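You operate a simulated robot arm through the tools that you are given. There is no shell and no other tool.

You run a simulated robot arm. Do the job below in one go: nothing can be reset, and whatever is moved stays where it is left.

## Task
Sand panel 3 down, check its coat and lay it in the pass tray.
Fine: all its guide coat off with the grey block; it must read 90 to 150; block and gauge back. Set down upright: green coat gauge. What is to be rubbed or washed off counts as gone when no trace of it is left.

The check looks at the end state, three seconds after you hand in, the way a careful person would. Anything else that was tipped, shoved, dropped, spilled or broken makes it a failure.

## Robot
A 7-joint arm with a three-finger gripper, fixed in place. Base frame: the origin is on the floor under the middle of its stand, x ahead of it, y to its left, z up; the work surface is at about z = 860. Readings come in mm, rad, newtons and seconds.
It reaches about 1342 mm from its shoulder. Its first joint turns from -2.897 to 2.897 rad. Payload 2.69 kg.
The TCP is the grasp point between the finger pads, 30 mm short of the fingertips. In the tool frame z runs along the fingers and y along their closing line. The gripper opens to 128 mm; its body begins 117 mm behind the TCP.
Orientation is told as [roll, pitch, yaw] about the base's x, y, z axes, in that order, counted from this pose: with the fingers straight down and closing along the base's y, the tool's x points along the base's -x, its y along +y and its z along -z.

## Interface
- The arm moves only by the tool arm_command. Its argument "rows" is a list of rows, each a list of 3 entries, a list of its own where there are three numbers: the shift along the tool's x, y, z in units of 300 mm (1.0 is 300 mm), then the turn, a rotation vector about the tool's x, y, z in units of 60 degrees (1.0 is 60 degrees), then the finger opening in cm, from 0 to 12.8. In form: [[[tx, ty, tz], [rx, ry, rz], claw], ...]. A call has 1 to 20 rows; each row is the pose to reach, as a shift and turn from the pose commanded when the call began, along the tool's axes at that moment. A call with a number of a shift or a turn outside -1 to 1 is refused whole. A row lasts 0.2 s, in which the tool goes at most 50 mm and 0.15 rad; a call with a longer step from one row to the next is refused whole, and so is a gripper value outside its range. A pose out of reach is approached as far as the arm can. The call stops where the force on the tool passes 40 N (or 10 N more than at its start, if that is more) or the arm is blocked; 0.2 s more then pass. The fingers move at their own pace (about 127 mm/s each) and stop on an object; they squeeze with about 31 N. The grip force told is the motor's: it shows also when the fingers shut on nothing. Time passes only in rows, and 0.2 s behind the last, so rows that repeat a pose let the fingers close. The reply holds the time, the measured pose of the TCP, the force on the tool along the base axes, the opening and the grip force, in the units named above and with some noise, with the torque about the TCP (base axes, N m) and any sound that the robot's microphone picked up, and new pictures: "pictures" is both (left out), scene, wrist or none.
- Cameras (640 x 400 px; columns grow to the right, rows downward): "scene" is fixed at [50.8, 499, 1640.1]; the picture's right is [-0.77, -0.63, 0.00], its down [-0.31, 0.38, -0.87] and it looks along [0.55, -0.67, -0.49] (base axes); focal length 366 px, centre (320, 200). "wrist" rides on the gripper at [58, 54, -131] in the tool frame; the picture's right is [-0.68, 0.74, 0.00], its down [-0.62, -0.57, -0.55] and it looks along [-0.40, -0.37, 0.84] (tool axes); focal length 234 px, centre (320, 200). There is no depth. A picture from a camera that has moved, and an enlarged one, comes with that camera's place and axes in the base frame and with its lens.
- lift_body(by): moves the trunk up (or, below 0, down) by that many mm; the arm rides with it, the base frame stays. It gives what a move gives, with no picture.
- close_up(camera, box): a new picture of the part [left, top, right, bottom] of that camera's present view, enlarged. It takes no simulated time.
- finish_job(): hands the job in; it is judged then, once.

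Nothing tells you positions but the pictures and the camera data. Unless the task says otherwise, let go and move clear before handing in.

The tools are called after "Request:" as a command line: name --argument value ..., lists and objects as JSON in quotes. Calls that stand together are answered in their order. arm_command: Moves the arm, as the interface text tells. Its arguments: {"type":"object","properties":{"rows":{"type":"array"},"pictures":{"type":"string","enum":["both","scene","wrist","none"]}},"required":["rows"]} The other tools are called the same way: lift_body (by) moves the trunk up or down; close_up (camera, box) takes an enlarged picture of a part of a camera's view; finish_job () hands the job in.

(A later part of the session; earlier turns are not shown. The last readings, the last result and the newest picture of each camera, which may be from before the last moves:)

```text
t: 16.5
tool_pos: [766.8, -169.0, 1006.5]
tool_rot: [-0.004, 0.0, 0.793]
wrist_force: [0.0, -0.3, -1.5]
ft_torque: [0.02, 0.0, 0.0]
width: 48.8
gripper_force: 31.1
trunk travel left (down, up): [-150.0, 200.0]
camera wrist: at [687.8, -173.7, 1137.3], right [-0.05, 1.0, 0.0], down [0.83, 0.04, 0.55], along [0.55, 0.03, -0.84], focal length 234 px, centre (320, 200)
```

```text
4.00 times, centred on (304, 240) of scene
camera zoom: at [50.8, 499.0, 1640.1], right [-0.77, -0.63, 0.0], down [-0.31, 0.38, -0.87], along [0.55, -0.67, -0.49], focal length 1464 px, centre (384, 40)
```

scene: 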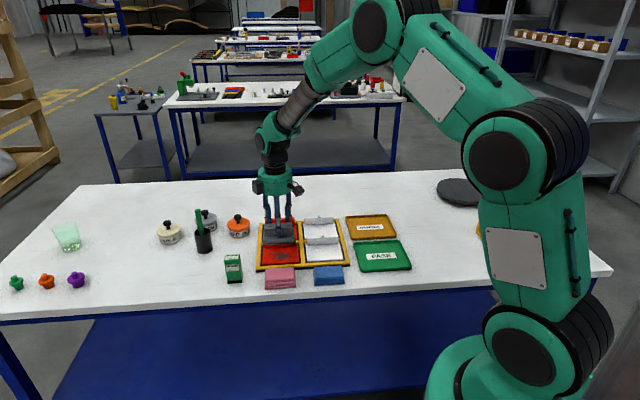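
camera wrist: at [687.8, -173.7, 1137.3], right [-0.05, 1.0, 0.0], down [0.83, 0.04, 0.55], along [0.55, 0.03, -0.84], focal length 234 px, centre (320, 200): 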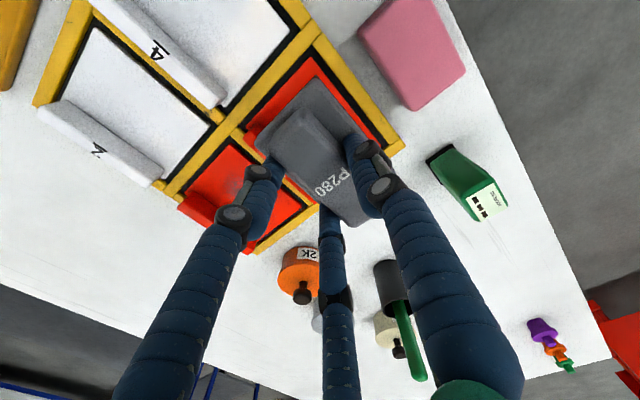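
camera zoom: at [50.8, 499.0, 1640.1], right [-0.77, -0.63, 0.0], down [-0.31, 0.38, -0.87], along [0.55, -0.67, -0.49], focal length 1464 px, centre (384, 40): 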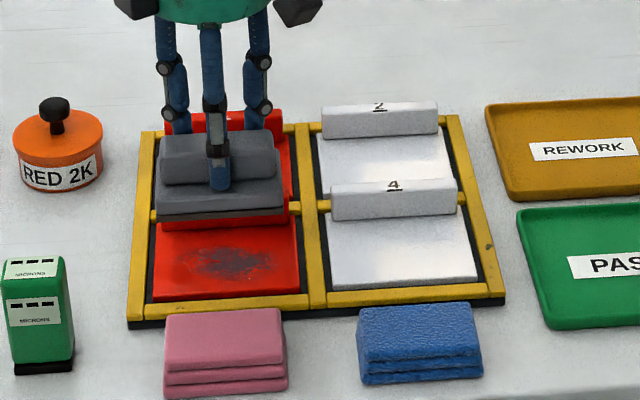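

The block will cover the whole smudge with small margins to the ridge and panel edges. I lower it to just above the panel.

Request:
arm_command --rows '[[[0, 0, 0.06], [-0.0035, 0, 0], 3.5], [[0, 0, 0.13], [-0.0035, 0, 0], 3.5], [[0, 0, 0.19], [-0.0035, 0, 0], 3.5], [[0, 0, 0.23], [-0.0035, 0, 0], 3.5], [[0, 0, 0.23], [-0.0035, 0, 0], 3.5]]' --pictures "both"

Request:
close_up --camera "scene" --box '[240, 190, 352, 278]'

```text
t: 17.7
tool_pos: [767.6, -168.8, 938.1]
tool_rot: [-0.001, 0.0, 0.793]
wrist_force: [0.0, 0.2, 0.1]
ft_torque: [-0.03, 0.03, -0.01]
width: 48.7
gripper_force: 31.3
trunk travel left (down, up): [-150.0, 200.0]
camera wrist: at [688.5, -173.7, 1068.6], right [-0.05, 1.0, 0.0], down [0.84, 0.04, 0.55], along [0.55, 0.03, -0.84], focal length 234 px, centre (320, 200)
```

scene: 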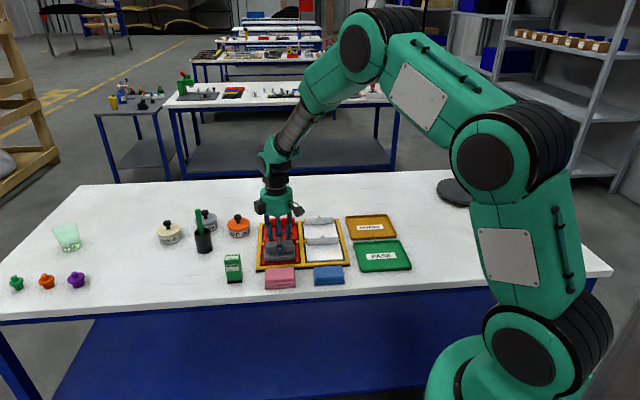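
wrist: 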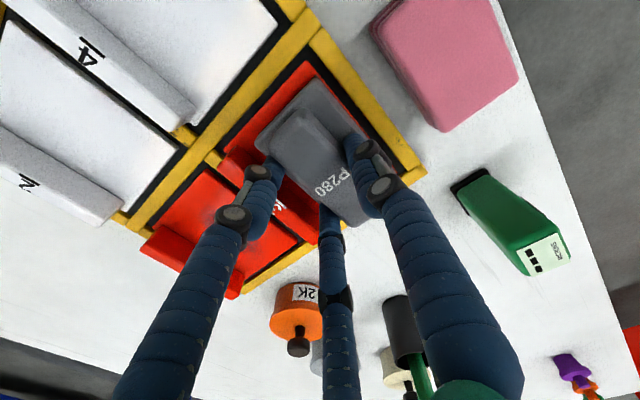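

```text
4.55 times, centred on (296, 234) of scene
camera zoom: at [50.8, 499.0, 1640.1], right [-0.77, -0.63, 0.0], down [-0.31, 0.38, -0.87], along [0.55, -0.67, -0.49], focal length 1664 px, centre (429, 46)
```

zoom: 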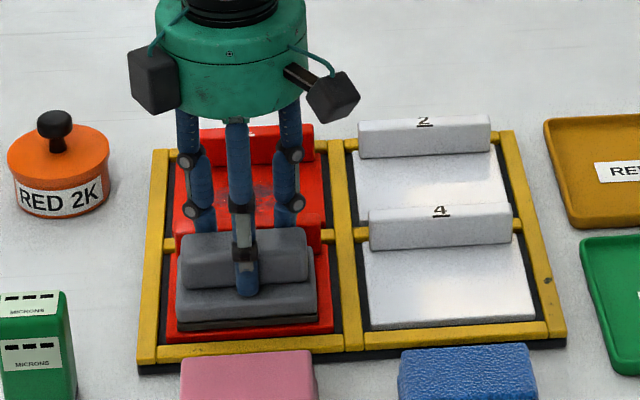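

The block is just over the panel. I approach in small steps watching the force.

Request:
arm_command --rows '[[[0, 0, 0.005], [0, 0, 0], 3.5], [[0, 0, 0.01], [0, 0, 0], 3.5]]' --pictures "none"

Request:
arm_command --rows '[[[0, 0, 0.005], [0, 0, 0], 3.5], [[0, 0, 0.01], [0, 0, 0], 3.5]]' --pictures "none"

```text
t: 18.3
tool_pos: [767.2, -168.1, 934.8]
tool_rot: [0.003, 0.0, 0.792]
wrist_force: [-0.1, -0.2, -1.0]
ft_torque: [0.02, 0.02, 0.03]
width: 48.7
gripper_force: 31.2
trunk travel left (down, up): [-150.0, 200.0]
```

```text
t: 18.9
tool_pos: [767.5, -169.7, 933.4]
tool_rot: [-0.002, -0.002, 0.792]
wrist_force: [-5.9, 2.4, 21.7]
ft_torque: [0.74, 0.25, 0.16]
width: 48.9
gripper_force: 31.5
trunk travel left (down, up): [-150.0, 200.0]
```

Contact at about 933 with ~20 N. I now make one gentle sanding cycle along the panel's width and look at the result.

Request:
arm_command --rows '[[[0.014, 0, 0], [0, 0, 0], 3.5], [[0.027, 0, 0], [0, 0, 0], 3.5], [[0.014, 0, 0], [0, 0, 0], 3.5], [[0, 0, 0], [0, 0, 0], 3.5], [[-0.014, 0, 0], [0, 0, 0], 3.5], [[-0.027, 0, 0], [0, 0, 0], 3.5], [[-0.014, 0, 0], [0, 0, 0], 3.5], [[0, 0, 0], [0, 0, 0], 3.5]]' --pictures "both"

```text
t: 20.7
tool_pos: [767.8, -168.1, 932.4]
tool_rot: [0.001, 0.001, 0.792]
wrist_force: [4.6, 5.7, 19.0]
ft_torque: [0.34, 0.07, -0.13]
width: 49.0
gripper_force: 31.2
trunk travel left (down, up): [-150.0, 200.0]
camera wrist: at [688.6, -172.5, 1063.4], right [-0.05, 1.0, 0.0], down [0.83, 0.04, 0.55], along [0.55, 0.03, -0.84], focal length 234 px, centre (320, 200)
```

scene: 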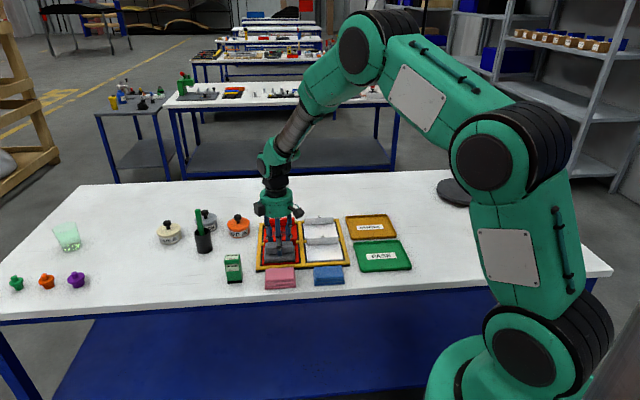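
wrist: 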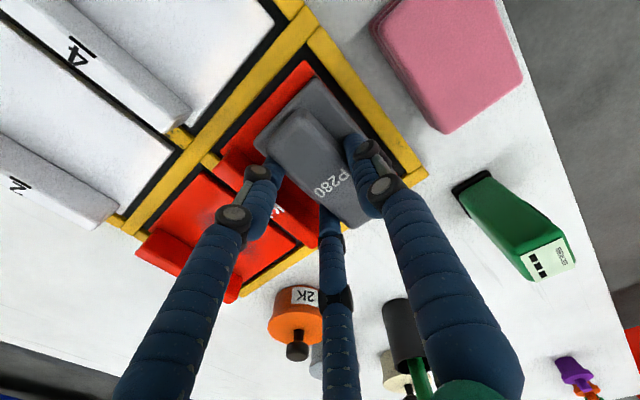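

The stroke ran cleanly. I lift the block and look at how much guide coat came off.

Request:
arm_command --rows '[[[0, 0, -0.08], [0, 0, 0], 3.5], [[0, 0, -0.16], [0, 0, 0], 3.5], [[0, 0, -0.24], [0, 0, 0], 3.5], [[0, 0, -0.24], [0, 0, 0], 3.5]]' --pictures "wrist"

Request:
close_up --camera "scene" --box '[248, 225, 328, 275]'

```text
t: 21.7
tool_pos: [767.5, -167.1, 1003.3]
tool_rot: [0.0, -0.001, 0.792]
wrist_force: [-0.4, 0.1, -1.2]
ft_torque: [-0.02, 0.0, -0.03]
width: 48.9
gripper_force: 31.4
trunk travel left (down, up): [-150.0, 200.0]
camera wrist: at [688.2, -171.8, 1134.9], right [-0.05, 1.0, 0.0], down [0.84, 0.04, 0.55], along [0.55, 0.03, -0.84], focal length 234 px, centre (320, 200)
```

wrist: 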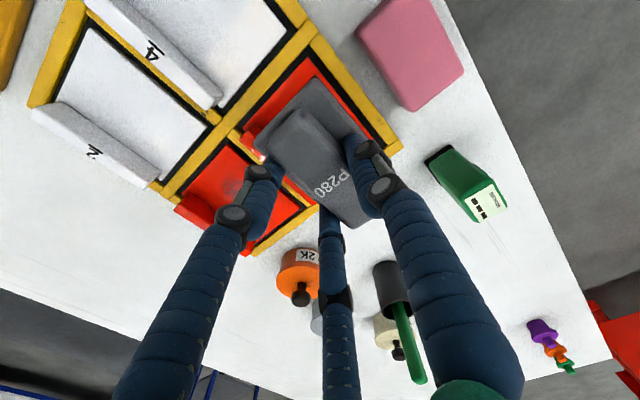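

```text
8.00 times, centred on (288, 250) of scene
camera zoom: at [50.8, 499.0, 1640.1], right [-0.77, -0.63, 0.0], down [-0.31, 0.38, -0.87], along [0.55, -0.67, -0.49], focal length 2929 px, centre (576, -200)
```

zoom: 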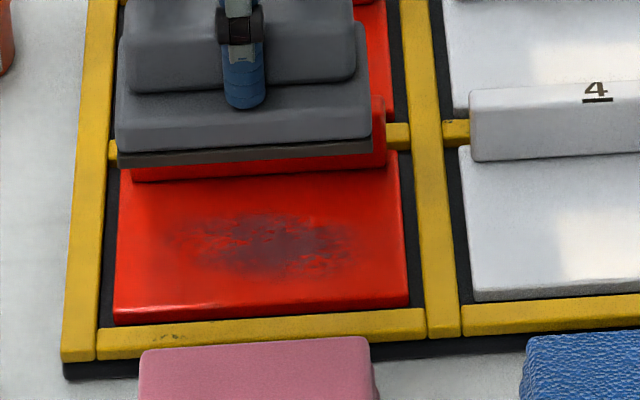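

The smudge has faded noticeably after one cycle but remains. I'll lower again and do two more cycles.

Request:
arm_command --rows '[[[0, 0, 0.08], [0, 0, 0], 3.5], [[0, 0, 0.16], [0, 0, 0], 3.5], [[0, 0, 0.215], [0, 0, 0], 3.5], [[0, 0, 0.23], [0, 0, 0], 3.5], [[0, 0, 0.24], [0, 0, 0], 3.5], [[0.014, 0, 0.24], [0, 0, 0], 3.5], [[0.027, 0, 0.24], [0, 0, 0], 3.5], [[0.014, 0, 0.24], [0, 0, 0], 3.5], [[0, 0, 0.24], [0, 0, 0], 3.5], [[-0.014, 0, 0.24], [0, 0, 0], 3.5], [[-0.027, 0, 0.24], [0, 0, 0], 3.5], [[-0.014, 0, 0.24], [0, 0, 0], 3.5], [[0, 0, 0.24], [0, 0, 0], 3.5], [[0.014, 0, 0.24], [0, 0, 0], 3.5], [[0.027, 0, 0.24], [0, 0, 0], 3.5], [[0.014, 0, 0.24], [0, 0, 0], 3.5], [[0, 0, 0.24], [0, 0, 0], 3.5], [[-0.014, 0, 0.24], [0, 0, 0], 3.5], [[-0.027, 0, 0.24], [0, 0, 0], 3.5], [[0, 0, 0.24], [0, 0, 0], 3.5]]' --pictures "none"

Request:
arm_command --rows '[[[0, 0, -0.08], [0, 0, 0], 3.5], [[0, 0, -0.16], [0, 0, 0], 3.5], [[0, 0, -0.24], [0, 0, 0], 3.5], [[0, 0, -0.24], [0, 0, 0], 3.5]]' --pictures "none"

Request:
close_up --camera "scene" --box '[248, 225, 328, 275]'

```text
t: 25.9
tool_pos: [767.0, -169.2, 931.6]
tool_rot: [0.0, 0.001, 0.792]
wrist_force: [-0.6, -1.0, 14.4]
ft_torque: [-0.01, 0.07, -0.05]
width: 49.0
gripper_force: 30.8
trunk travel left (down, up): [-150.0, 200.0]
```

```text
t: 26.9
tool_pos: [765.9, -167.8, 1001.6]
tool_rot: [0.003, 0.0, 0.792]
wrist_force: [0.6, 0.0, -0.1]
ft_torque: [-0.02, 0.0, 0.03]
width: 48.9
gripper_force: 31.0
trunk travel left (down, up): [-150.0, 200.0]
```

```text
8.00 times, centred on (288, 250) of scene
camera zoom: at [50.8, 499.0, 1640.1], right [-0.77, -0.63, 0.0], down [-0.31, 0.38, -0.87], along [0.55, -0.67, -0.49], focal length 2929 px, centre (576, -200)
```

zoom: 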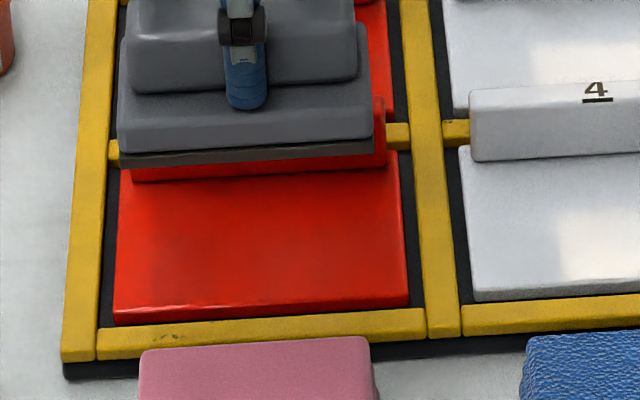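

The guide coat looks almost gone. I enlarge further to look for faint remains.

Request:
close_up --camera "scene" --box '[260, 243, 302, 269]'

Request:
close_up --camera "wrist" --box '[224, 40, 416, 160]'

```text
15.24 times, centred on (281, 256) of scene
camera zoom: at [50.8, 499.0, 1640.1], right [-0.77, -0.63, 0.0], down [-0.31, 0.38, -0.87], along [0.55, -0.67, -0.49], focal length 5579 px, centre (914, -653)
```

zoom: 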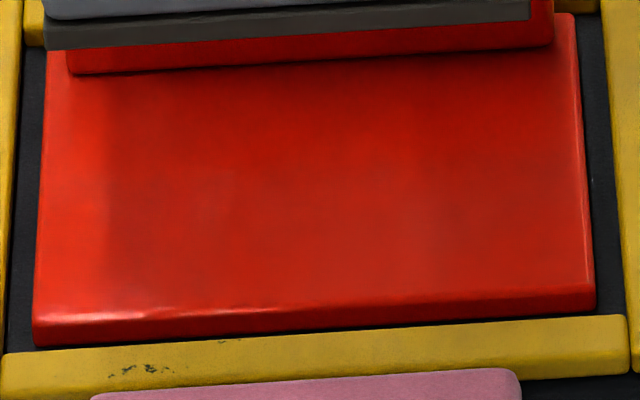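

```text
3.33 times, centred on (320, 100) of wrist
camera zoom: at [688.1, -172.5, 1134.1], right [-0.05, 1.0, 0.0], down [0.84, 0.04, 0.55], along [0.55, 0.03, -0.84], focal length 781 px, centre (320, 533)
```

zoom: 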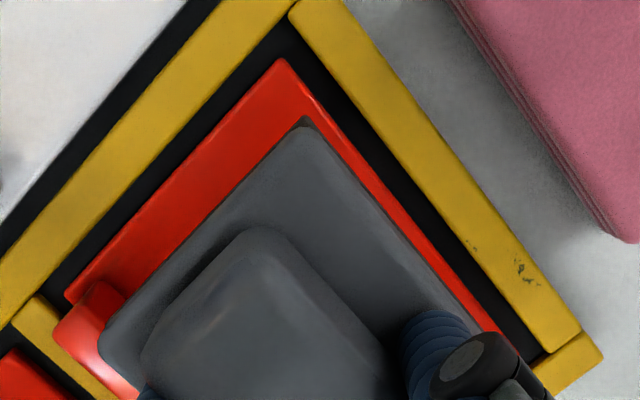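

From the scene camera it looks clean, but the block shades it. I raise the block and swing it aside so the wrist camera sees the bare panel.

Request:
arm_command --rows '[[[0, 0, -0.1], [0, 0, 0], 3.5], [[0, 0, -0.22], [0, 0, 0], 3.5], [[-0.08, 0.08, -0.25], [0, 0, 0], 3.5], [[-0.18, 0.18, -0.25], [0, 0, 0], 3.5], [[-0.28, 0.28, -0.25], [0, 0, 0], 3.5], [[-0.34, 0.34, -0.25], [0, 0, 0], 3.5], [[-0.34, 0.34, -0.25], [0, 0, 0], 3.5]]' --pictures "both"

```text
t: 28.5
tool_pos: [766.3, -21.9, 1077.6]
tool_rot: [0.0, -0.001, 0.793]
wrist_force: [-1.6, 0.1, -1.8]
ft_torque: [-0.05, 0.02, -0.01]
width: 48.7
gripper_force: 31.3
trunk travel left (down, up): [-150.0, 200.0]
camera wrist: at [687.4, -27.1, 1210.6], right [-0.05, 1.0, 0.0], down [0.84, 0.04, 0.55], along [0.55, 0.03, -0.84], focal length 234 px, centre (320, 200)
```

scene: 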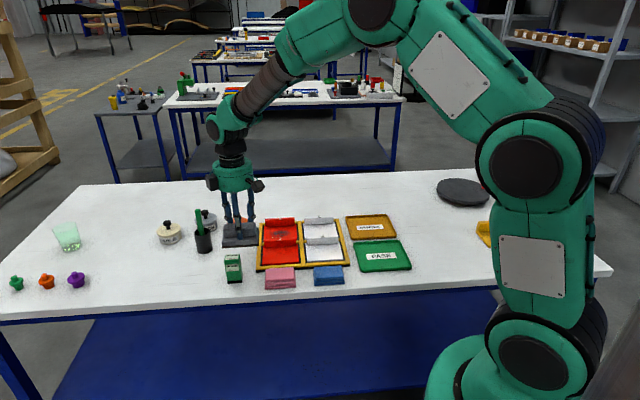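
wrist: 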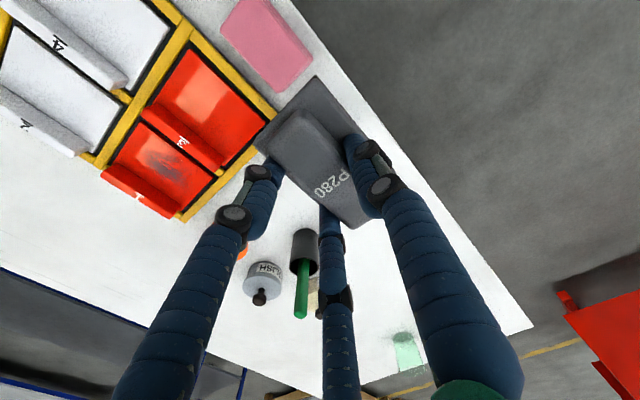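

Request:
close_up --camera "wrist" --box '[140, 40, 268, 120]'

Request:
close_up --camera "wrist" --box '[165, 60, 245, 110]'

Request:
close_up --camera "scene" --box '[256, 235, 312, 270]'

Request:
close_up --camera "scene" --box '[256, 210, 312, 245]'

```text
5.00 times, centred on (204, 80) of wrist
camera zoom: at [687.4, -27.1, 1210.6], right [-0.05, 1.0, 0.0], down [0.84, 0.04, 0.55], along [0.55, 0.03, -0.84], focal length 1171 px, centre (900, 800)
```

zoom: 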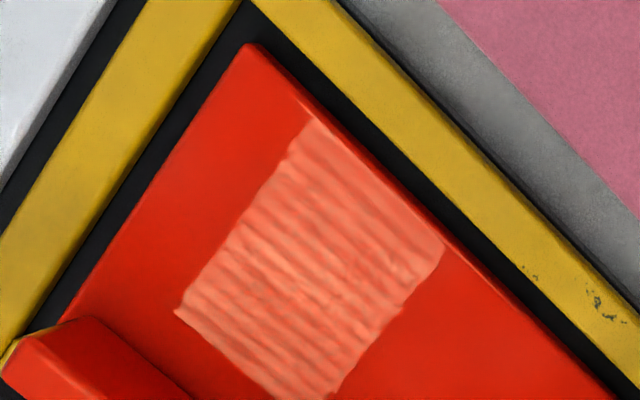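

```text
8.00 times, centred on (205, 85) of wrist
camera zoom: at [687.4, -27.1, 1210.6], right [-0.05, 1.0, 0.0], down [0.84, 0.04, 0.55], along [0.55, 0.03, -0.84], focal length 1873 px, centre (1240, 1120)
```

zoom: 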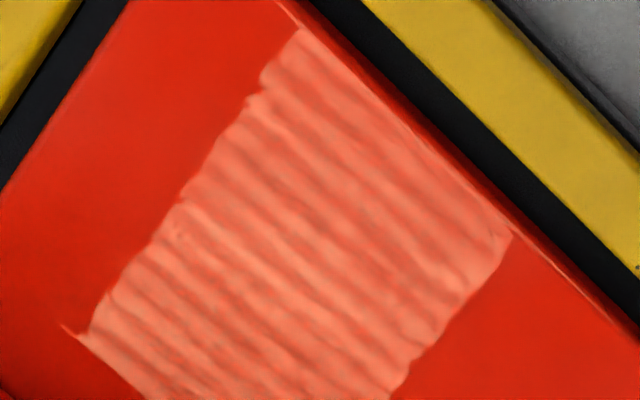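

```text
11.43 times, centred on (284, 252) of scene
camera zoom: at [50.8, 499.0, 1640.1], right [-0.77, -0.63, 0.0], down [-0.31, 0.38, -0.87], along [0.55, -0.67, -0.49], focal length 4184 px, centre (731, -400)
```

zoom: 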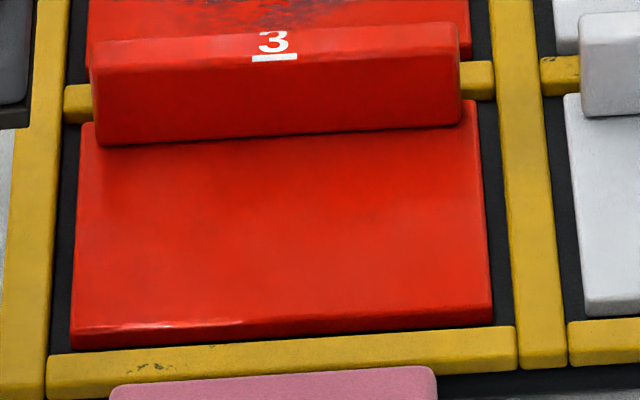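

```text
11.43 times, centred on (284, 228) of scene
camera zoom: at [50.8, 499.0, 1640.1], right [-0.77, -0.63, 0.0], down [-0.31, 0.38, -0.87], along [0.55, -0.67, -0.49], focal length 4184 px, centre (731, -114)
```

zoom: 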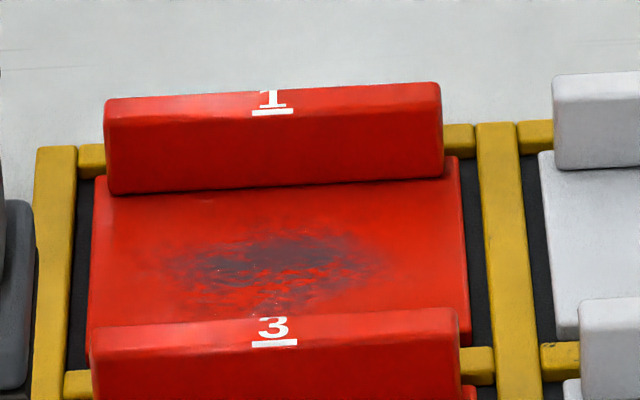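

The panel's face looks plain red from both cameras; the pale patch in the wrist view is a lamp reflection. I zoom in extremely to judge any faint residue.

Request:
close_up --camera "scene" --box '[264, 245, 300, 267]'

Request:
close_up --camera "scene" --box '[270, 249, 286, 259]'

Request:
close_up --camera "scene" --box '[282, 248, 298, 258]'

```text
16.00 times, centred on (282, 256) of scene
camera zoom: at [50.8, 499.0, 1640.1], right [-0.77, -0.63, 0.0], down [-0.31, 0.38, -0.87], along [0.55, -0.67, -0.49], focal length 5858 px, centre (928, -696)
```

zoom: 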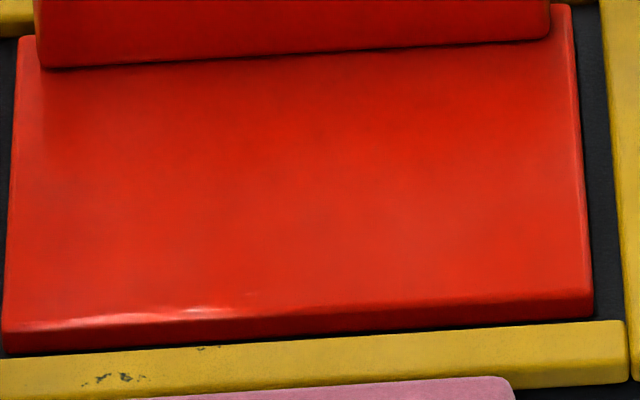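

```text
16.00 times, centred on (278, 254) of scene
camera zoom: at [50.8, 499.0, 1640.1], right [-0.77, -0.63, 0.0], down [-0.31, 0.38, -0.87], along [0.55, -0.67, -0.49], focal length 5858 px, centre (992, -664)
```

zoom: 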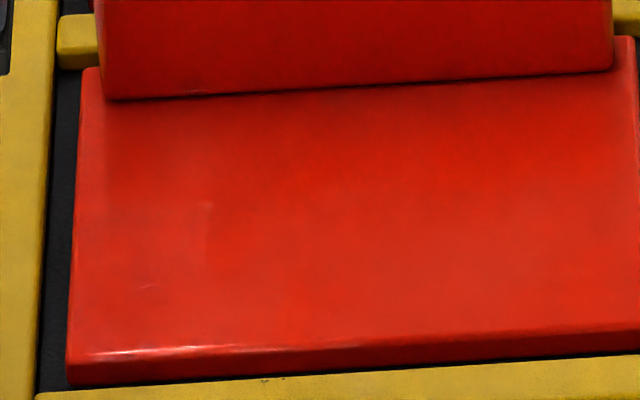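

```text
16.00 times, centred on (290, 253) of scene
camera zoom: at [50.8, 499.0, 1640.1], right [-0.77, -0.63, 0.0], down [-0.31, 0.38, -0.87], along [0.55, -0.67, -0.49], focal length 5858 px, centre (800, -648)
```

zoom: 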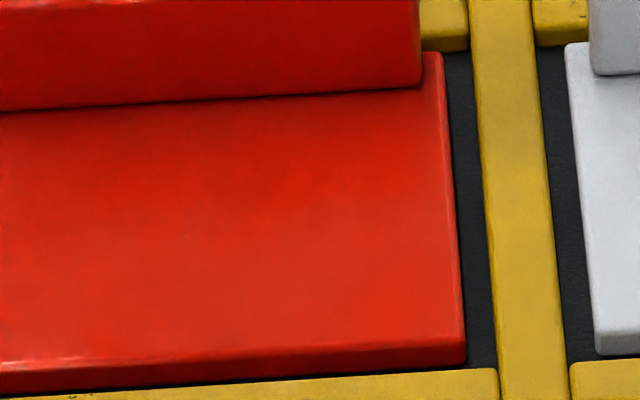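

No residue pattern is visible. To be thorough I shift the camera along the rack so that the lamp reflection leaves the panel.

Request:
arm_command --rows '[[[-0.1, 0, 0], [0, 0, 0], 3.5], [[-0.2, 0, 0], [0, 0, 0], 3.5], [[-0.29, 0, 0], [0, 0, 0], 3.5], [[-0.29, 0, 0], [0, 0, 0], 3.5]]' --pictures "wrist"

Request:
close_up --camera "wrist" --box '[90, 20, 218, 100]'

```text
t: 29.5
tool_pos: [829.2, 38.7, 1077.1]
tool_rot: [0.003, 0.001, 0.792]
wrist_force: [-0.2, 0.6, -1.5]
ft_torque: [-0.05, 0.03, 0.04]
width: 48.8
gripper_force: 31.6
trunk travel left (down, up): [-150.0, 200.0]
camera wrist: at [749.8, 34.3, 1208.2], right [-0.05, 1.0, 0.0], down [0.84, 0.04, 0.55], along [0.55, 0.03, -0.84], focal length 234 px, centre (320, 200)
```

wrist: 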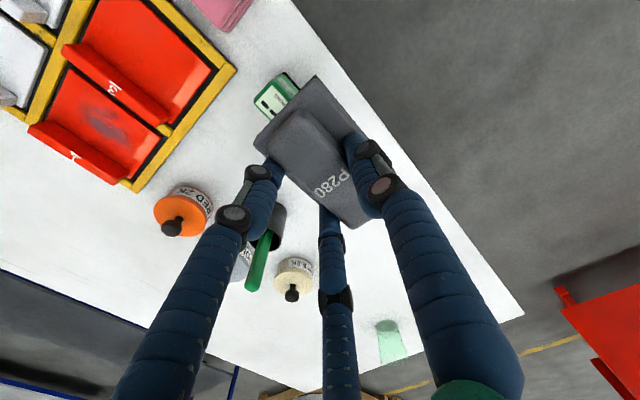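

```text
5.00 times, centred on (154, 60) of wrist
camera zoom: at [749.8, 34.3, 1208.2], right [-0.05, 1.0, 0.0], down [0.84, 0.04, 0.55], along [0.55, 0.03, -0.84], focal length 1171 px, centre (1150, 900)
```

zoom: 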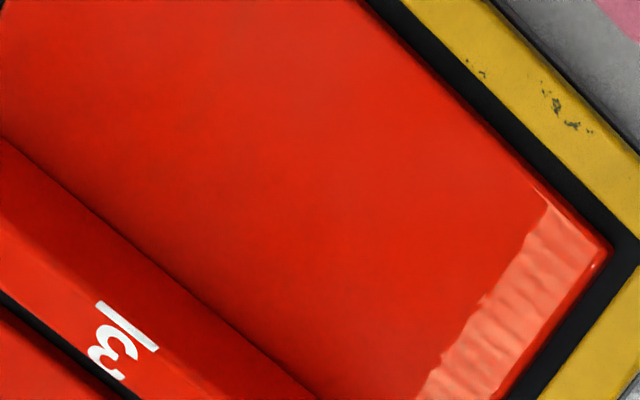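

Clean: no trace is visible anywhere on panel 3. Now I take the block back to its original place and orientation, turning it back a quarter turn on the way.

Request:
arm_command --rows '[[[0.023, -0.076, 0], [0, 0, 0.1], 3.5], [[0.046, -0.152, 0], [0, 0, 0.22], 3.5], [[0.069, -0.228, 0], [0, 0, 0.34], 3.5], [[0.092, -0.304, 0], [0, 0, 0.46], 3.5], [[0.115, -0.38, 0], [0, 0, 0.58], 3.5], [[0.138, -0.456, 0], [0, 0, 0.7], 3.5], [[0.138, -0.456, 0], [0, 0, 0.75], 3.5]]' --pictures "none"

Request:
arm_command --rows '[[[0, 0, 0], [0, 0, 0.125], 3.5], [[0, 0, 0], [0, 0, 0.25], 3.5], [[0, 0, 0], [0, 0, 0.375], 3.5], [[0, 0, 0], [0, 0, 0.5], 3.5], [[0, 0, 0], [0, 0, 0.625], 3.5], [[0, 0, 0], [0, 0, 0.75], 3.5], [[0, 0, 0], [0, 0, 0.75], 3.5]]' --pictures "both"

```text
t: 31.1
tool_pos: [897.5, -88.3, 1076.0]
tool_rot: [0.001, 0.001, 0.005]
wrist_force: [0.2, 0.2, -1.9]
ft_torque: [0.04, 0.03, 0.0]
width: 49.0
gripper_force: 30.7
trunk travel left (down, up): [-150.0, 200.0]
```

```text
t: 32.7
tool_pos: [896.3, -88.7, 1076.2]
tool_rot: [0.0, 0.003, -0.78]
wrist_force: [0.9, 0.6, -2.5]
ft_torque: [-0.01, 0.02, -0.01]
width: 48.7
gripper_force: 31.2
trunk travel left (down, up): [-150.0, 200.0]
camera wrist: at [892.5, -10.2, 1209.0], right [1.0, 0.05, 0.0], down [0.04, -0.84, 0.55], along [0.03, -0.55, -0.84], focal length 234 px, centre (320, 200)
```

scene: 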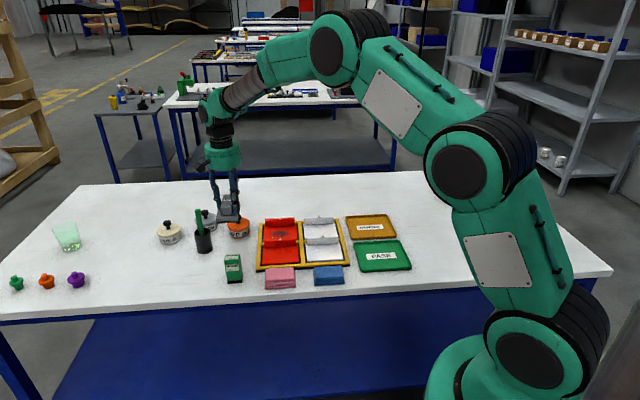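
wrist: 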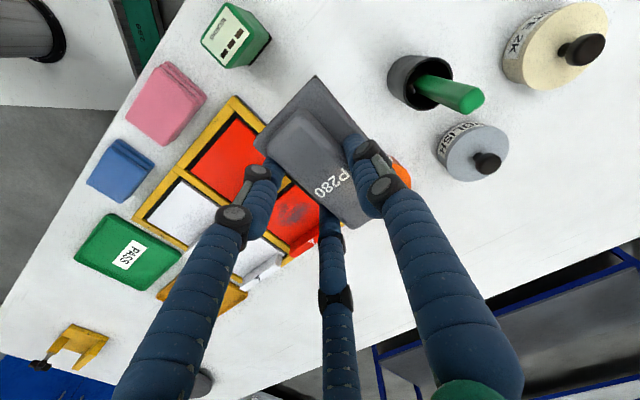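

Over the original spot now. I descend to a few millimetres above the table.

Request:
arm_command --rows '[[[0.004, 0.008, 0.1], [0, -0.002, 0], 3.5], [[0.004, 0.008, 0.2], [0, -0.002, 0], 3.5], [[0.004, 0.008, 0.3], [0, -0.002, 0], 3.5], [[0.004, 0.008, 0.4], [0, -0.002, 0], 3.5], [[0.004, 0.008, 0.47], [0, -0.002, 0], 3.5], [[0.004, 0.008, 0.5], [0, -0.002, 0], 3.5], [[0.004, 0.008, 0.5], [0, -0.002, 0], 3.5]]' --pictures "both"

Request:
close_up --camera "scene" --box '[184, 190, 280, 290]'

```text
t: 34.3
tool_pos: [898.1, -86.4, 926.2]
tool_rot: [0.0, -0.001, -0.778]
wrist_force: [-0.2, 0.4, -0.9]
ft_torque: [-0.03, -0.07, -0.03]
width: 48.9
gripper_force: 31.3
trunk travel left (down, up): [-150.0, 200.0]
camera wrist: at [893.9, -7.2, 1058.6], right [1.0, 0.05, 0.0], down [0.04, -0.83, 0.55], along [0.03, -0.55, -0.84], focal length 234 px, centre (320, 200)
```

scene: 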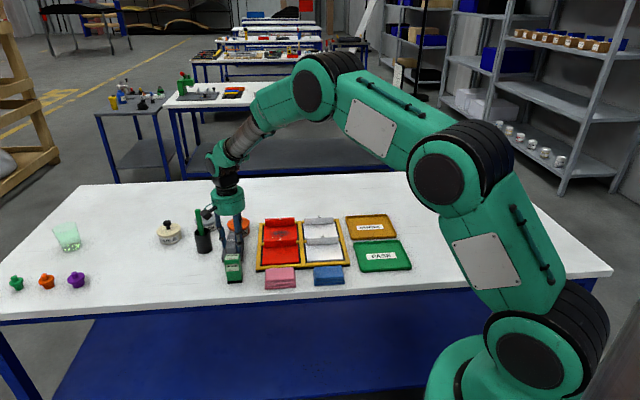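
wrist: 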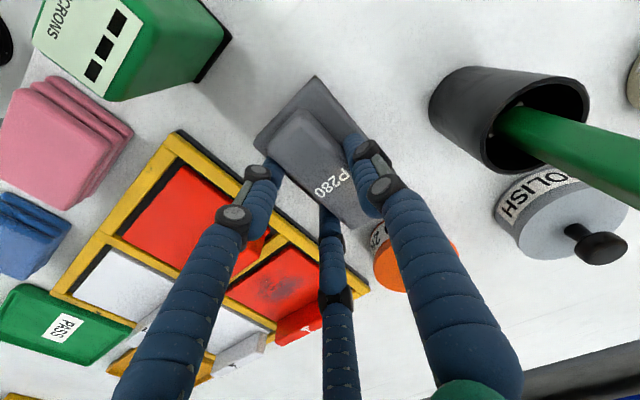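

```text
4.00 times, centred on (232, 240) of scene
camera zoom: at [50.8, 499.0, 1640.1], right [-0.77, -0.63, 0.0], down [-0.31, 0.38, -0.87], along [0.55, -0.67, -0.49], focal length 1464 px, centre (672, 40)
```

zoom: 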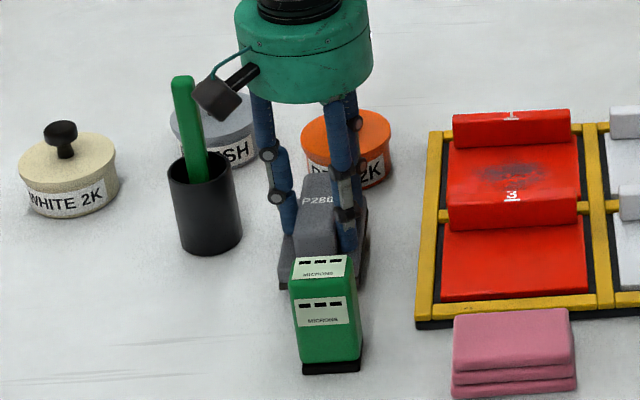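

Request:
arm_command --rows '[[[0, 0, 0.01], [0, 0, 0], 3.5], [[0, 0, 0.02], [0, 0, 0], 3.5], [[0, 0, 0.03], [0, 0, 0], 3.5]]' --pictures "none"

Request:
arm_command --rows '[[[0, 0, 0.003], [0, 0, 0], 3.5], [[0, 0, 0.006], [0, 0, 0], 3.5]]' --pictures "none"

```text
t: 35.1
tool_pos: [897.7, -83.9, 918.6]
tool_rot: [0.0, -0.001, -0.778]
wrist_force: [-0.7, -0.4, -1.6]
ft_torque: [-0.01, 0.02, -0.01]
width: 48.8
gripper_force: 31.0
trunk travel left (down, up): [-150.0, 200.0]
```

```text
t: 35.7
tool_pos: [897.0, -85.0, 917.7]
tool_rot: [-0.001, 0.0, -0.779]
wrist_force: [-0.4, -1.0, -1.6]
ft_torque: [0.02, -0.02, -0.01]
width: 49.1
gripper_force: 30.4
trunk travel left (down, up): [-150.0, 200.0]
```

Request:
arm_command --rows '[[[0, 0, 0.003], [0, 0, 0], 3.5], [[0, 0, 0.006], [0, 0, 0], 3.5]]' --pictures "none"

```text
t: 36.3
tool_pos: [897.0, -86.3, 916.1]
tool_rot: [0.0, -0.001, -0.778]
wrist_force: [-0.7, 0.2, -1.9]
ft_torque: [-0.02, 0.04, -0.01]
width: 48.9
gripper_force: 30.6
trunk travel left (down, up): [-150.0, 200.0]
```

Request:
arm_command --rows '[[[0, 0, 0.003], [0, 0, 0], 3.5], [[0, 0, 0.006], [0, 0, 0], 3.5]]' --pictures "none"

```text
t: 36.9
tool_pos: [897.8, -86.9, 914.3]
tool_rot: [-0.001, 0.0, -0.78]
wrist_force: [0.2, 3.0, 4.7]
ft_torque: [0.39, 0.07, 0.03]
width: 48.8
gripper_force: 30.6
trunk travel left (down, up): [-150.0, 200.0]
```

The block rests on the table with light contact. I open the fingers.

Request:
arm_command --rows '[[[0, 0, 0], [0, 0, 0], 5.5], [[0, 0, 0], [0, 0, 0], 6.5], [[0, 0, 0], [0, 0, 0], 7.5], [[0, 0, 0], [0, 0, 0], 7.5]]' --pictures "wrist"

Request:
arm_command --rows '[[[0, 0, -0.05], [0, 0, 0], 7.5], [[0, 0, -0.15], [0, 0, 0], 7.5], [[0, 0, -0.28], [0, 0, 0], 7.5], [[0, 0, -0.42], [0, 0, 0], 7.5], [[0, 0, -0.42], [0, 0, 0], 7.5]]' --pictures "both"

```text
t: 37.9
tool_pos: [897.1, -85.8, 913.3]
tool_rot: [0.001, -0.002, -0.778]
wrist_force: [0.1, -0.3, 0.1]
ft_torque: [0.01, 0.0, -0.02]
width: 75.0
gripper_force: 0.1
trunk travel left (down, up): [-150.0, 200.0]
camera wrist: at [892.8, -7.2, 1044.4], right [1.0, 0.05, 0.0], down [0.04, -0.83, 0.55], along [0.03, -0.55, -0.84], focal length 234 px, centre (320, 200)
```

wrist: 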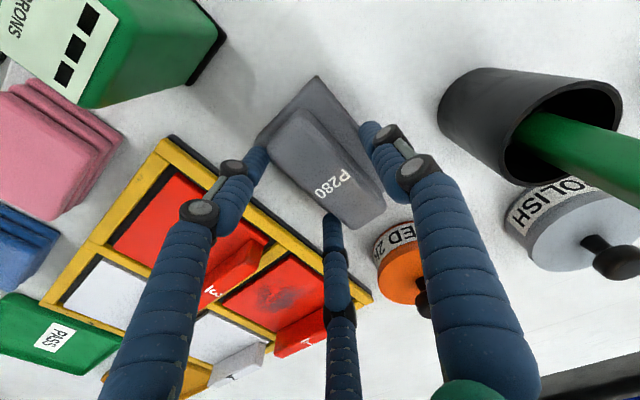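

```text
t: 39.1
tool_pos: [895.6, -85.8, 1040.3]
tool_rot: [-0.001, -0.001, -0.778]
wrist_force: [-0.3, -0.1, 0.6]
ft_torque: [0.03, -0.04, 0.0]
width: 75.1
gripper_force: 0.1
trunk travel left (down, up): [-150.0, 200.0]
camera wrist: at [891.9, -8.0, 1171.8], right [1.0, 0.05, 0.0], down [0.04, -0.83, 0.55], along [0.03, -0.55, -0.84], focal length 234 px, centre (320, 200)
```

scene: 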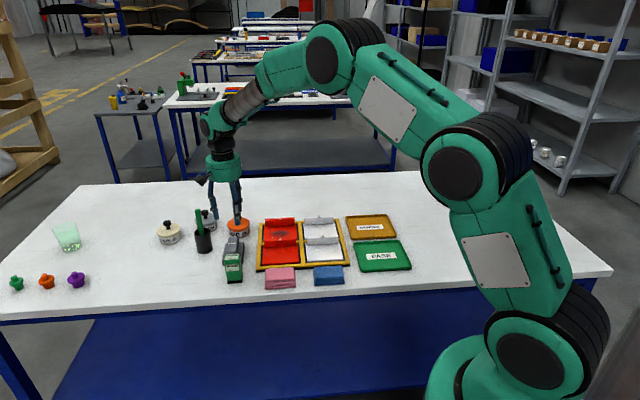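
wrist: 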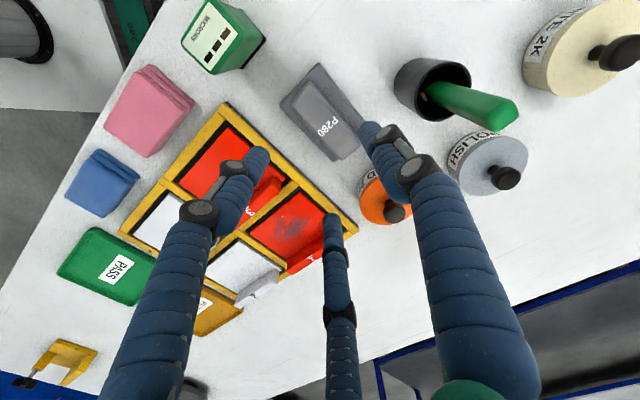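

The block is released at its place. I verify its position and zoom the gauge and panel.

Request:
close_up --camera "wrist" --box '[256, 50, 384, 130]'

Request:
close_up --camera "wrist" --box '[160, 0, 288, 80]'

Request:
close_up --camera "scene" --box '[200, 205, 312, 275]'

```text
5.00 times, centred on (320, 90) of wrist
camera zoom: at [891.9, -8.0, 1171.8], right [1.0, 0.05, 0.0], down [0.04, -0.83, 0.55], along [0.03, -0.55, -0.84], focal length 1171 px, centre (320, 750)
```

zoom: 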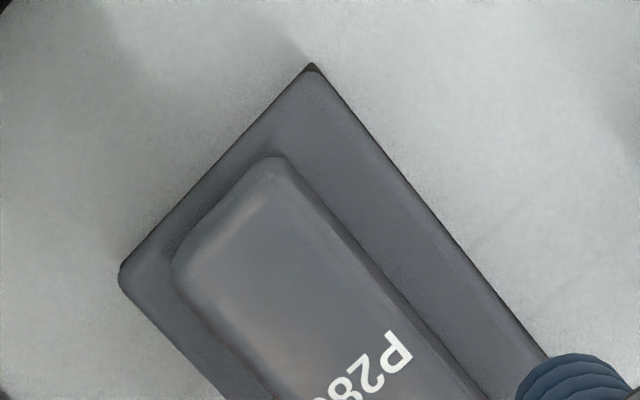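

```text
5.00 times, centred on (224, 40) of wrist
camera zoom: at [891.9, -8.0, 1171.8], right [1.0, 0.05, 0.0], down [0.04, -0.83, 0.55], along [0.03, -0.55, -0.84], focal length 1171 px, centre (800, 1000)
```

zoom: 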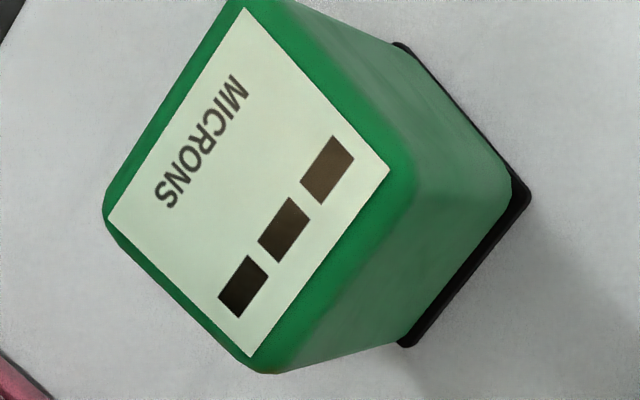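

```text
5.71 times, centred on (256, 240) of scene
camera zoom: at [50.8, 499.0, 1640.1], right [-0.77, -0.63, 0.0], down [-0.31, 0.38, -0.87], along [0.55, -0.67, -0.49], focal length 2092 px, centre (686, -29)
```

zoom: 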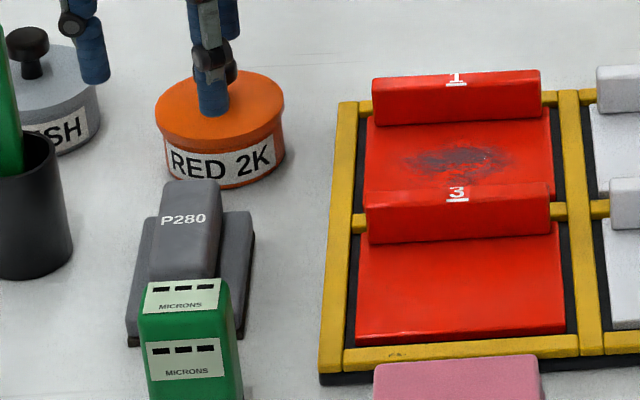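

The block is back within ~2 mm of where it was. Next the gauge: centre about (806, -6.5), top at z ≈ 945, 45 x 36 mm. I go above it, turning to put the single finger at its front and two fingers at its back corners.

Request:
arm_command --rows '[[[0.05, -0.003, -0.05], [0, 0, -0.06], 8], [[0.12, -0.006, -0.07], [0, 0, -0.18], 8], [[0.19, -0.01, -0.07], [0, 0, -0.31], 8], [[0.26, -0.014, -0.07], [0, 0, -0.44], 8], [[0.33, -0.018, -0.07], [0, 0, -0.57], 8], [[0.38, -0.021, -0.07], [0, 0, -0.7], 8], [[0.38, -0.021, -0.07], [0, 0, -0.75], 8]]' --pictures "none"

Request:
arm_command --rows '[[[0, 0, 0], [0, 0, -0.125], 8], [[0, 0, 0], [0, 0, -0.25], 8], [[0, 0, 0], [0, 0, -0.375], 8], [[0, 0, 0], [0, 0, -0.5], 8], [[0, 0, 0], [0, 0, -0.625], 8], [[0, 0, 0], [0, 0, -0.75], 8], [[0, 0, 0], [0, 0, -0.75], 8]]' --pictures "both"

```text
t: 40.7
tool_pos: [811.6, -9.9, 1060.7]
tool_rot: [-0.002, 0.0, 0.008]
wrist_force: [1.1, 0.0, 0.5]
ft_torque: [-0.01, -0.02, -0.01]
width: 79.9
gripper_force: 0.1
trunk travel left (down, up): [-150.0, 200.0]
```

```text
t: 42.3
tool_pos: [811.4, -10.1, 1060.4]
tool_rot: [-0.002, 0.0, 0.793]
wrist_force: [-0.5, -0.5, -0.4]
ft_torque: [0.01, -0.02, 0.01]
width: 80.1
gripper_force: 0.1
trunk travel left (down, up): [-150.0, 200.0]
camera wrist: at [732.0, -13.9, 1191.5], right [-0.05, 1.0, 0.0], down [0.83, 0.04, 0.55], along [0.55, 0.03, -0.84], focal length 234 px, centre (320, 200)
```

scene: 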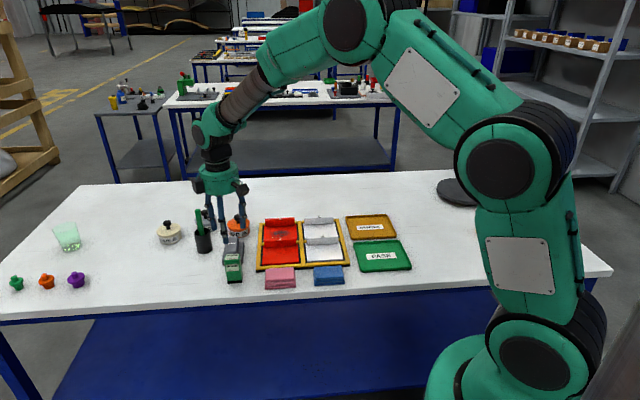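
wrist: 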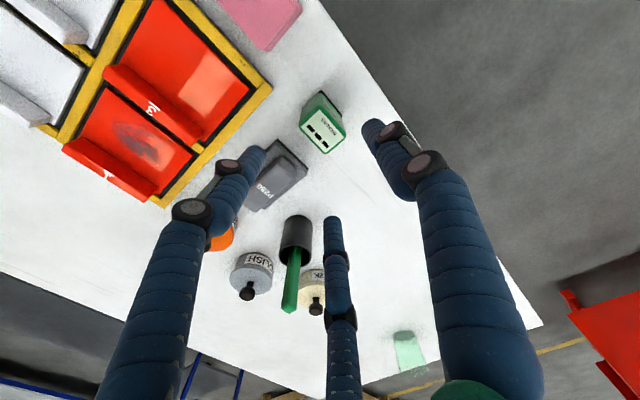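

Request:
close_up --camera "wrist" --box '[256, 70, 384, 150]'

Request:
close_up --camera "wrist" --box '[110, 0, 270, 100]'

```text
5.00 times, centred on (320, 110) of wrist
camera zoom: at [732.0, -13.9, 1191.5], right [-0.05, 1.0, 0.0], down [0.83, 0.04, 0.55], along [0.55, 0.03, -0.84], focal length 1171 px, centre (320, 650)
```

zoom: 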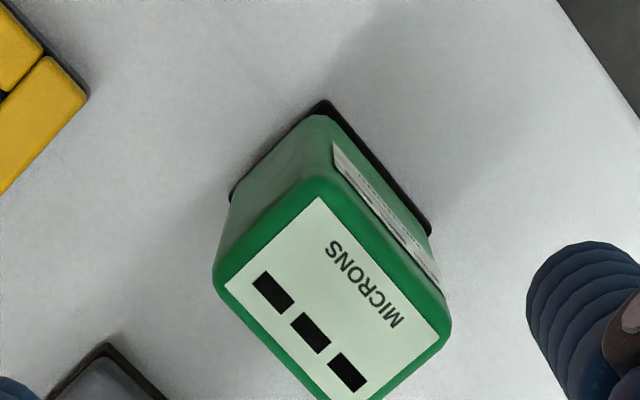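

```text
4.00 times, centred on (190, 50) of wrist
camera zoom: at [732.0, -13.9, 1191.5], right [-0.05, 1.0, 0.0], down [0.83, 0.04, 0.55], along [0.55, 0.03, -0.84], focal length 937 px, centre (840, 800)
```

zoom: 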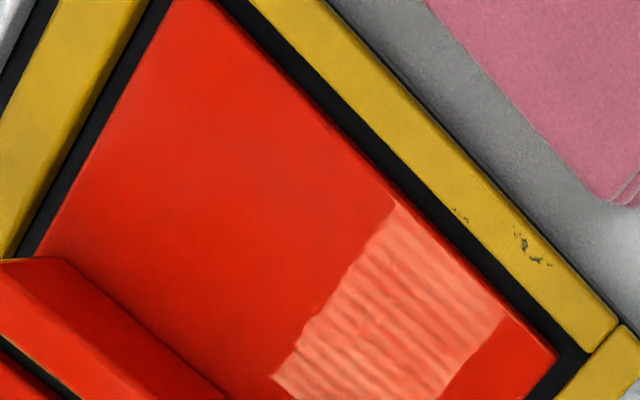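

Gauge centre confirmed at about (807, -7). I descend around it to grip at mid-upper height.

Request:
arm_command --rows '[[[0.002, -0.004, 0.05], [0, 0, 0], 8], [[0.002, -0.004, 0.15], [0, 0, 0], 8], [[0.002, -0.004, 0.25], [0, 0, 0], 8], [[0.002, -0.004, 0.34], [0, 0, 0], 8], [[0.002, -0.004, 0.4], [0, 0, 0], 8], [[0.002, -0.004, 0.434], [0, 0, 0], 8], [[0.002, -0.004, 0.434], [0, 0, 0], 8]]' --pictures "both"

Request:
close_up --camera "wrist" --box '[224, 60, 416, 180]'

Request:
close_up --camera "scene" --box '[184, 200, 280, 290]'

```text
t: 43.9
tool_pos: [813.5, -11.1, 930.5]
tool_rot: [-0.002, -0.002, 0.791]
wrist_force: [-0.5, 0.0, 0.4]
ft_torque: [-0.03, -0.02, -0.02]
width: 79.9
gripper_force: 0.1
trunk travel left (down, up): [-150.0, 200.0]
camera wrist: at [733.1, -16.4, 1061.2], right [-0.05, 1.0, 0.0], down [0.83, 0.04, 0.55], along [0.55, 0.03, -0.84], focal length 234 px, centre (320, 200)
```

scene: 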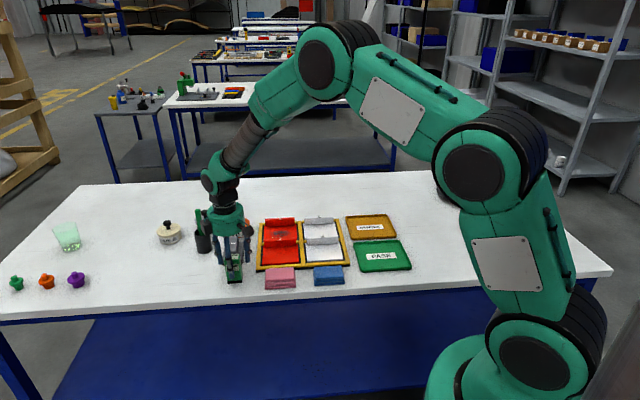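
wrist: 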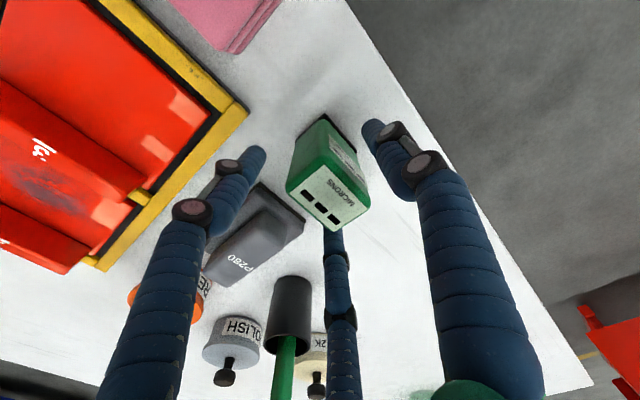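

```text
3.33 times, centred on (320, 120) of wrist
camera zoom: at [733.1, -16.4, 1061.2], right [-0.05, 1.0, 0.0], down [0.83, 0.04, 0.55], along [0.55, 0.03, -0.84], focal length 781 px, centre (320, 467)
```

zoom: 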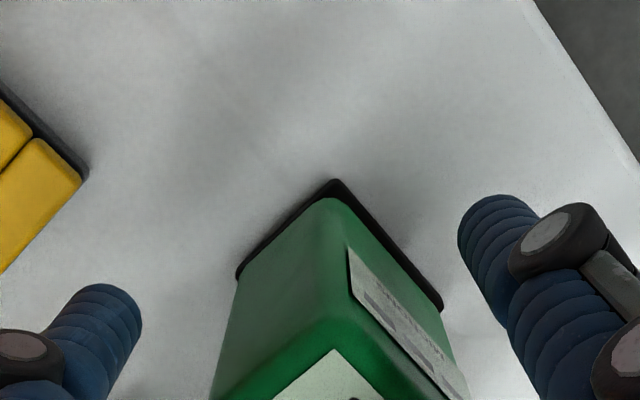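

```text
4.44 times, centred on (232, 245) of scene
camera zoom: at [50.8, 499.0, 1640.1], right [-0.77, -0.63, 0.0], down [-0.31, 0.38, -0.87], along [0.55, -0.67, -0.49], focal length 1627 px, centre (711, 0)
```

zoom: 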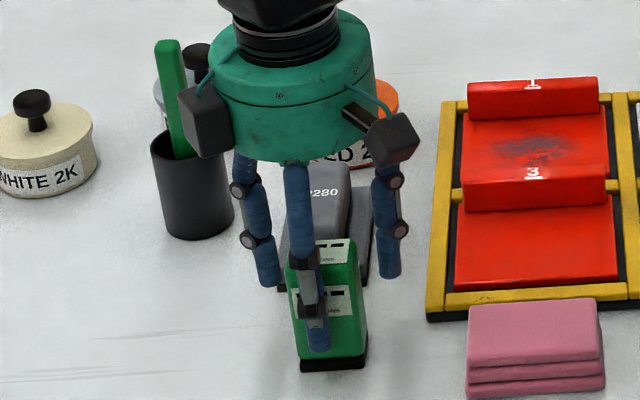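

The fingers surround the gauge without touching. Now I close on it gently.

Request:
arm_command --rows '[[[0, 0, 0], [0, 0, 0], 7], [[0, 0, 0], [0, 0, 0], 6], [[0, 0, 0], [0, 0, 0], 5], [[0, 0, 0], [0, 0, 0], 4.5]]' --pictures "wrist"

Request:
close_up --camera "wrist" --box '[224, 60, 416, 180]'

Request:
close_up --camera "scene" --box '[184, 200, 280, 290]'

```text
t: 44.9
tool_pos: [812.1, -13.2, 928.9]
tool_rot: [-0.004, 0.0, 0.793]
wrist_force: [0.1, 0.1, 0.5]
ft_torque: [0.06, 0.08, 0.0]
width: 47.1
gripper_force: 31.7
trunk travel left (down, up): [-150.0, 200.0]
camera wrist: at [732.9, -16.4, 1061.3], right [-0.05, 1.0, 0.0], down [0.83, 0.04, 0.55], along [0.55, 0.03, -0.84], focal length 234 px, centre (320, 200)
```

wrist: 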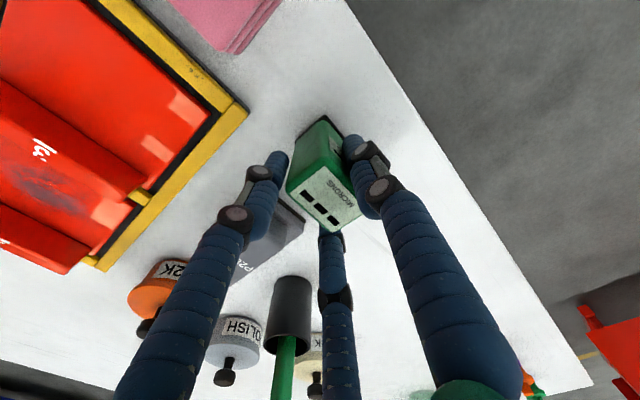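

```text
3.33 times, centred on (320, 120) of wrist
camera zoom: at [732.9, -16.4, 1061.3], right [-0.05, 1.0, 0.0], down [0.83, 0.04, 0.55], along [0.55, 0.03, -0.84], focal length 781 px, centre (320, 467)
```

zoom: 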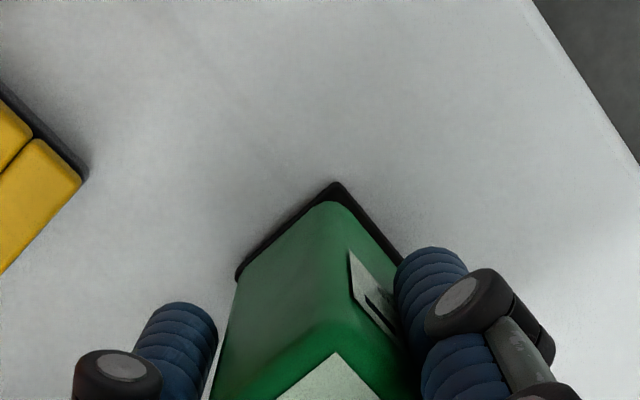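

```text
4.44 times, centred on (232, 245) of scene
camera zoom: at [50.8, 499.0, 1640.1], right [-0.77, -0.63, 0.0], down [-0.31, 0.38, -0.87], along [0.55, -0.67, -0.49], focal length 1627 px, centre (711, 0)
```

zoom: 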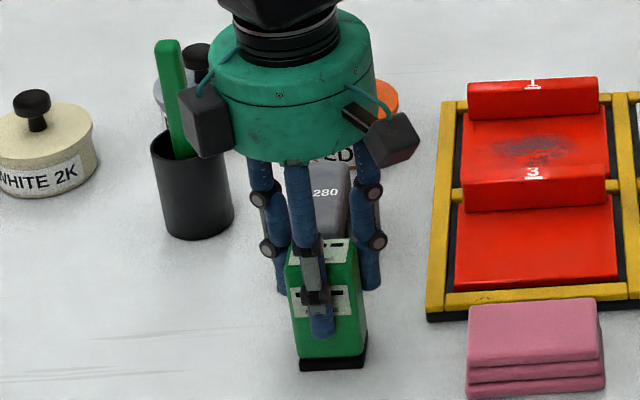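

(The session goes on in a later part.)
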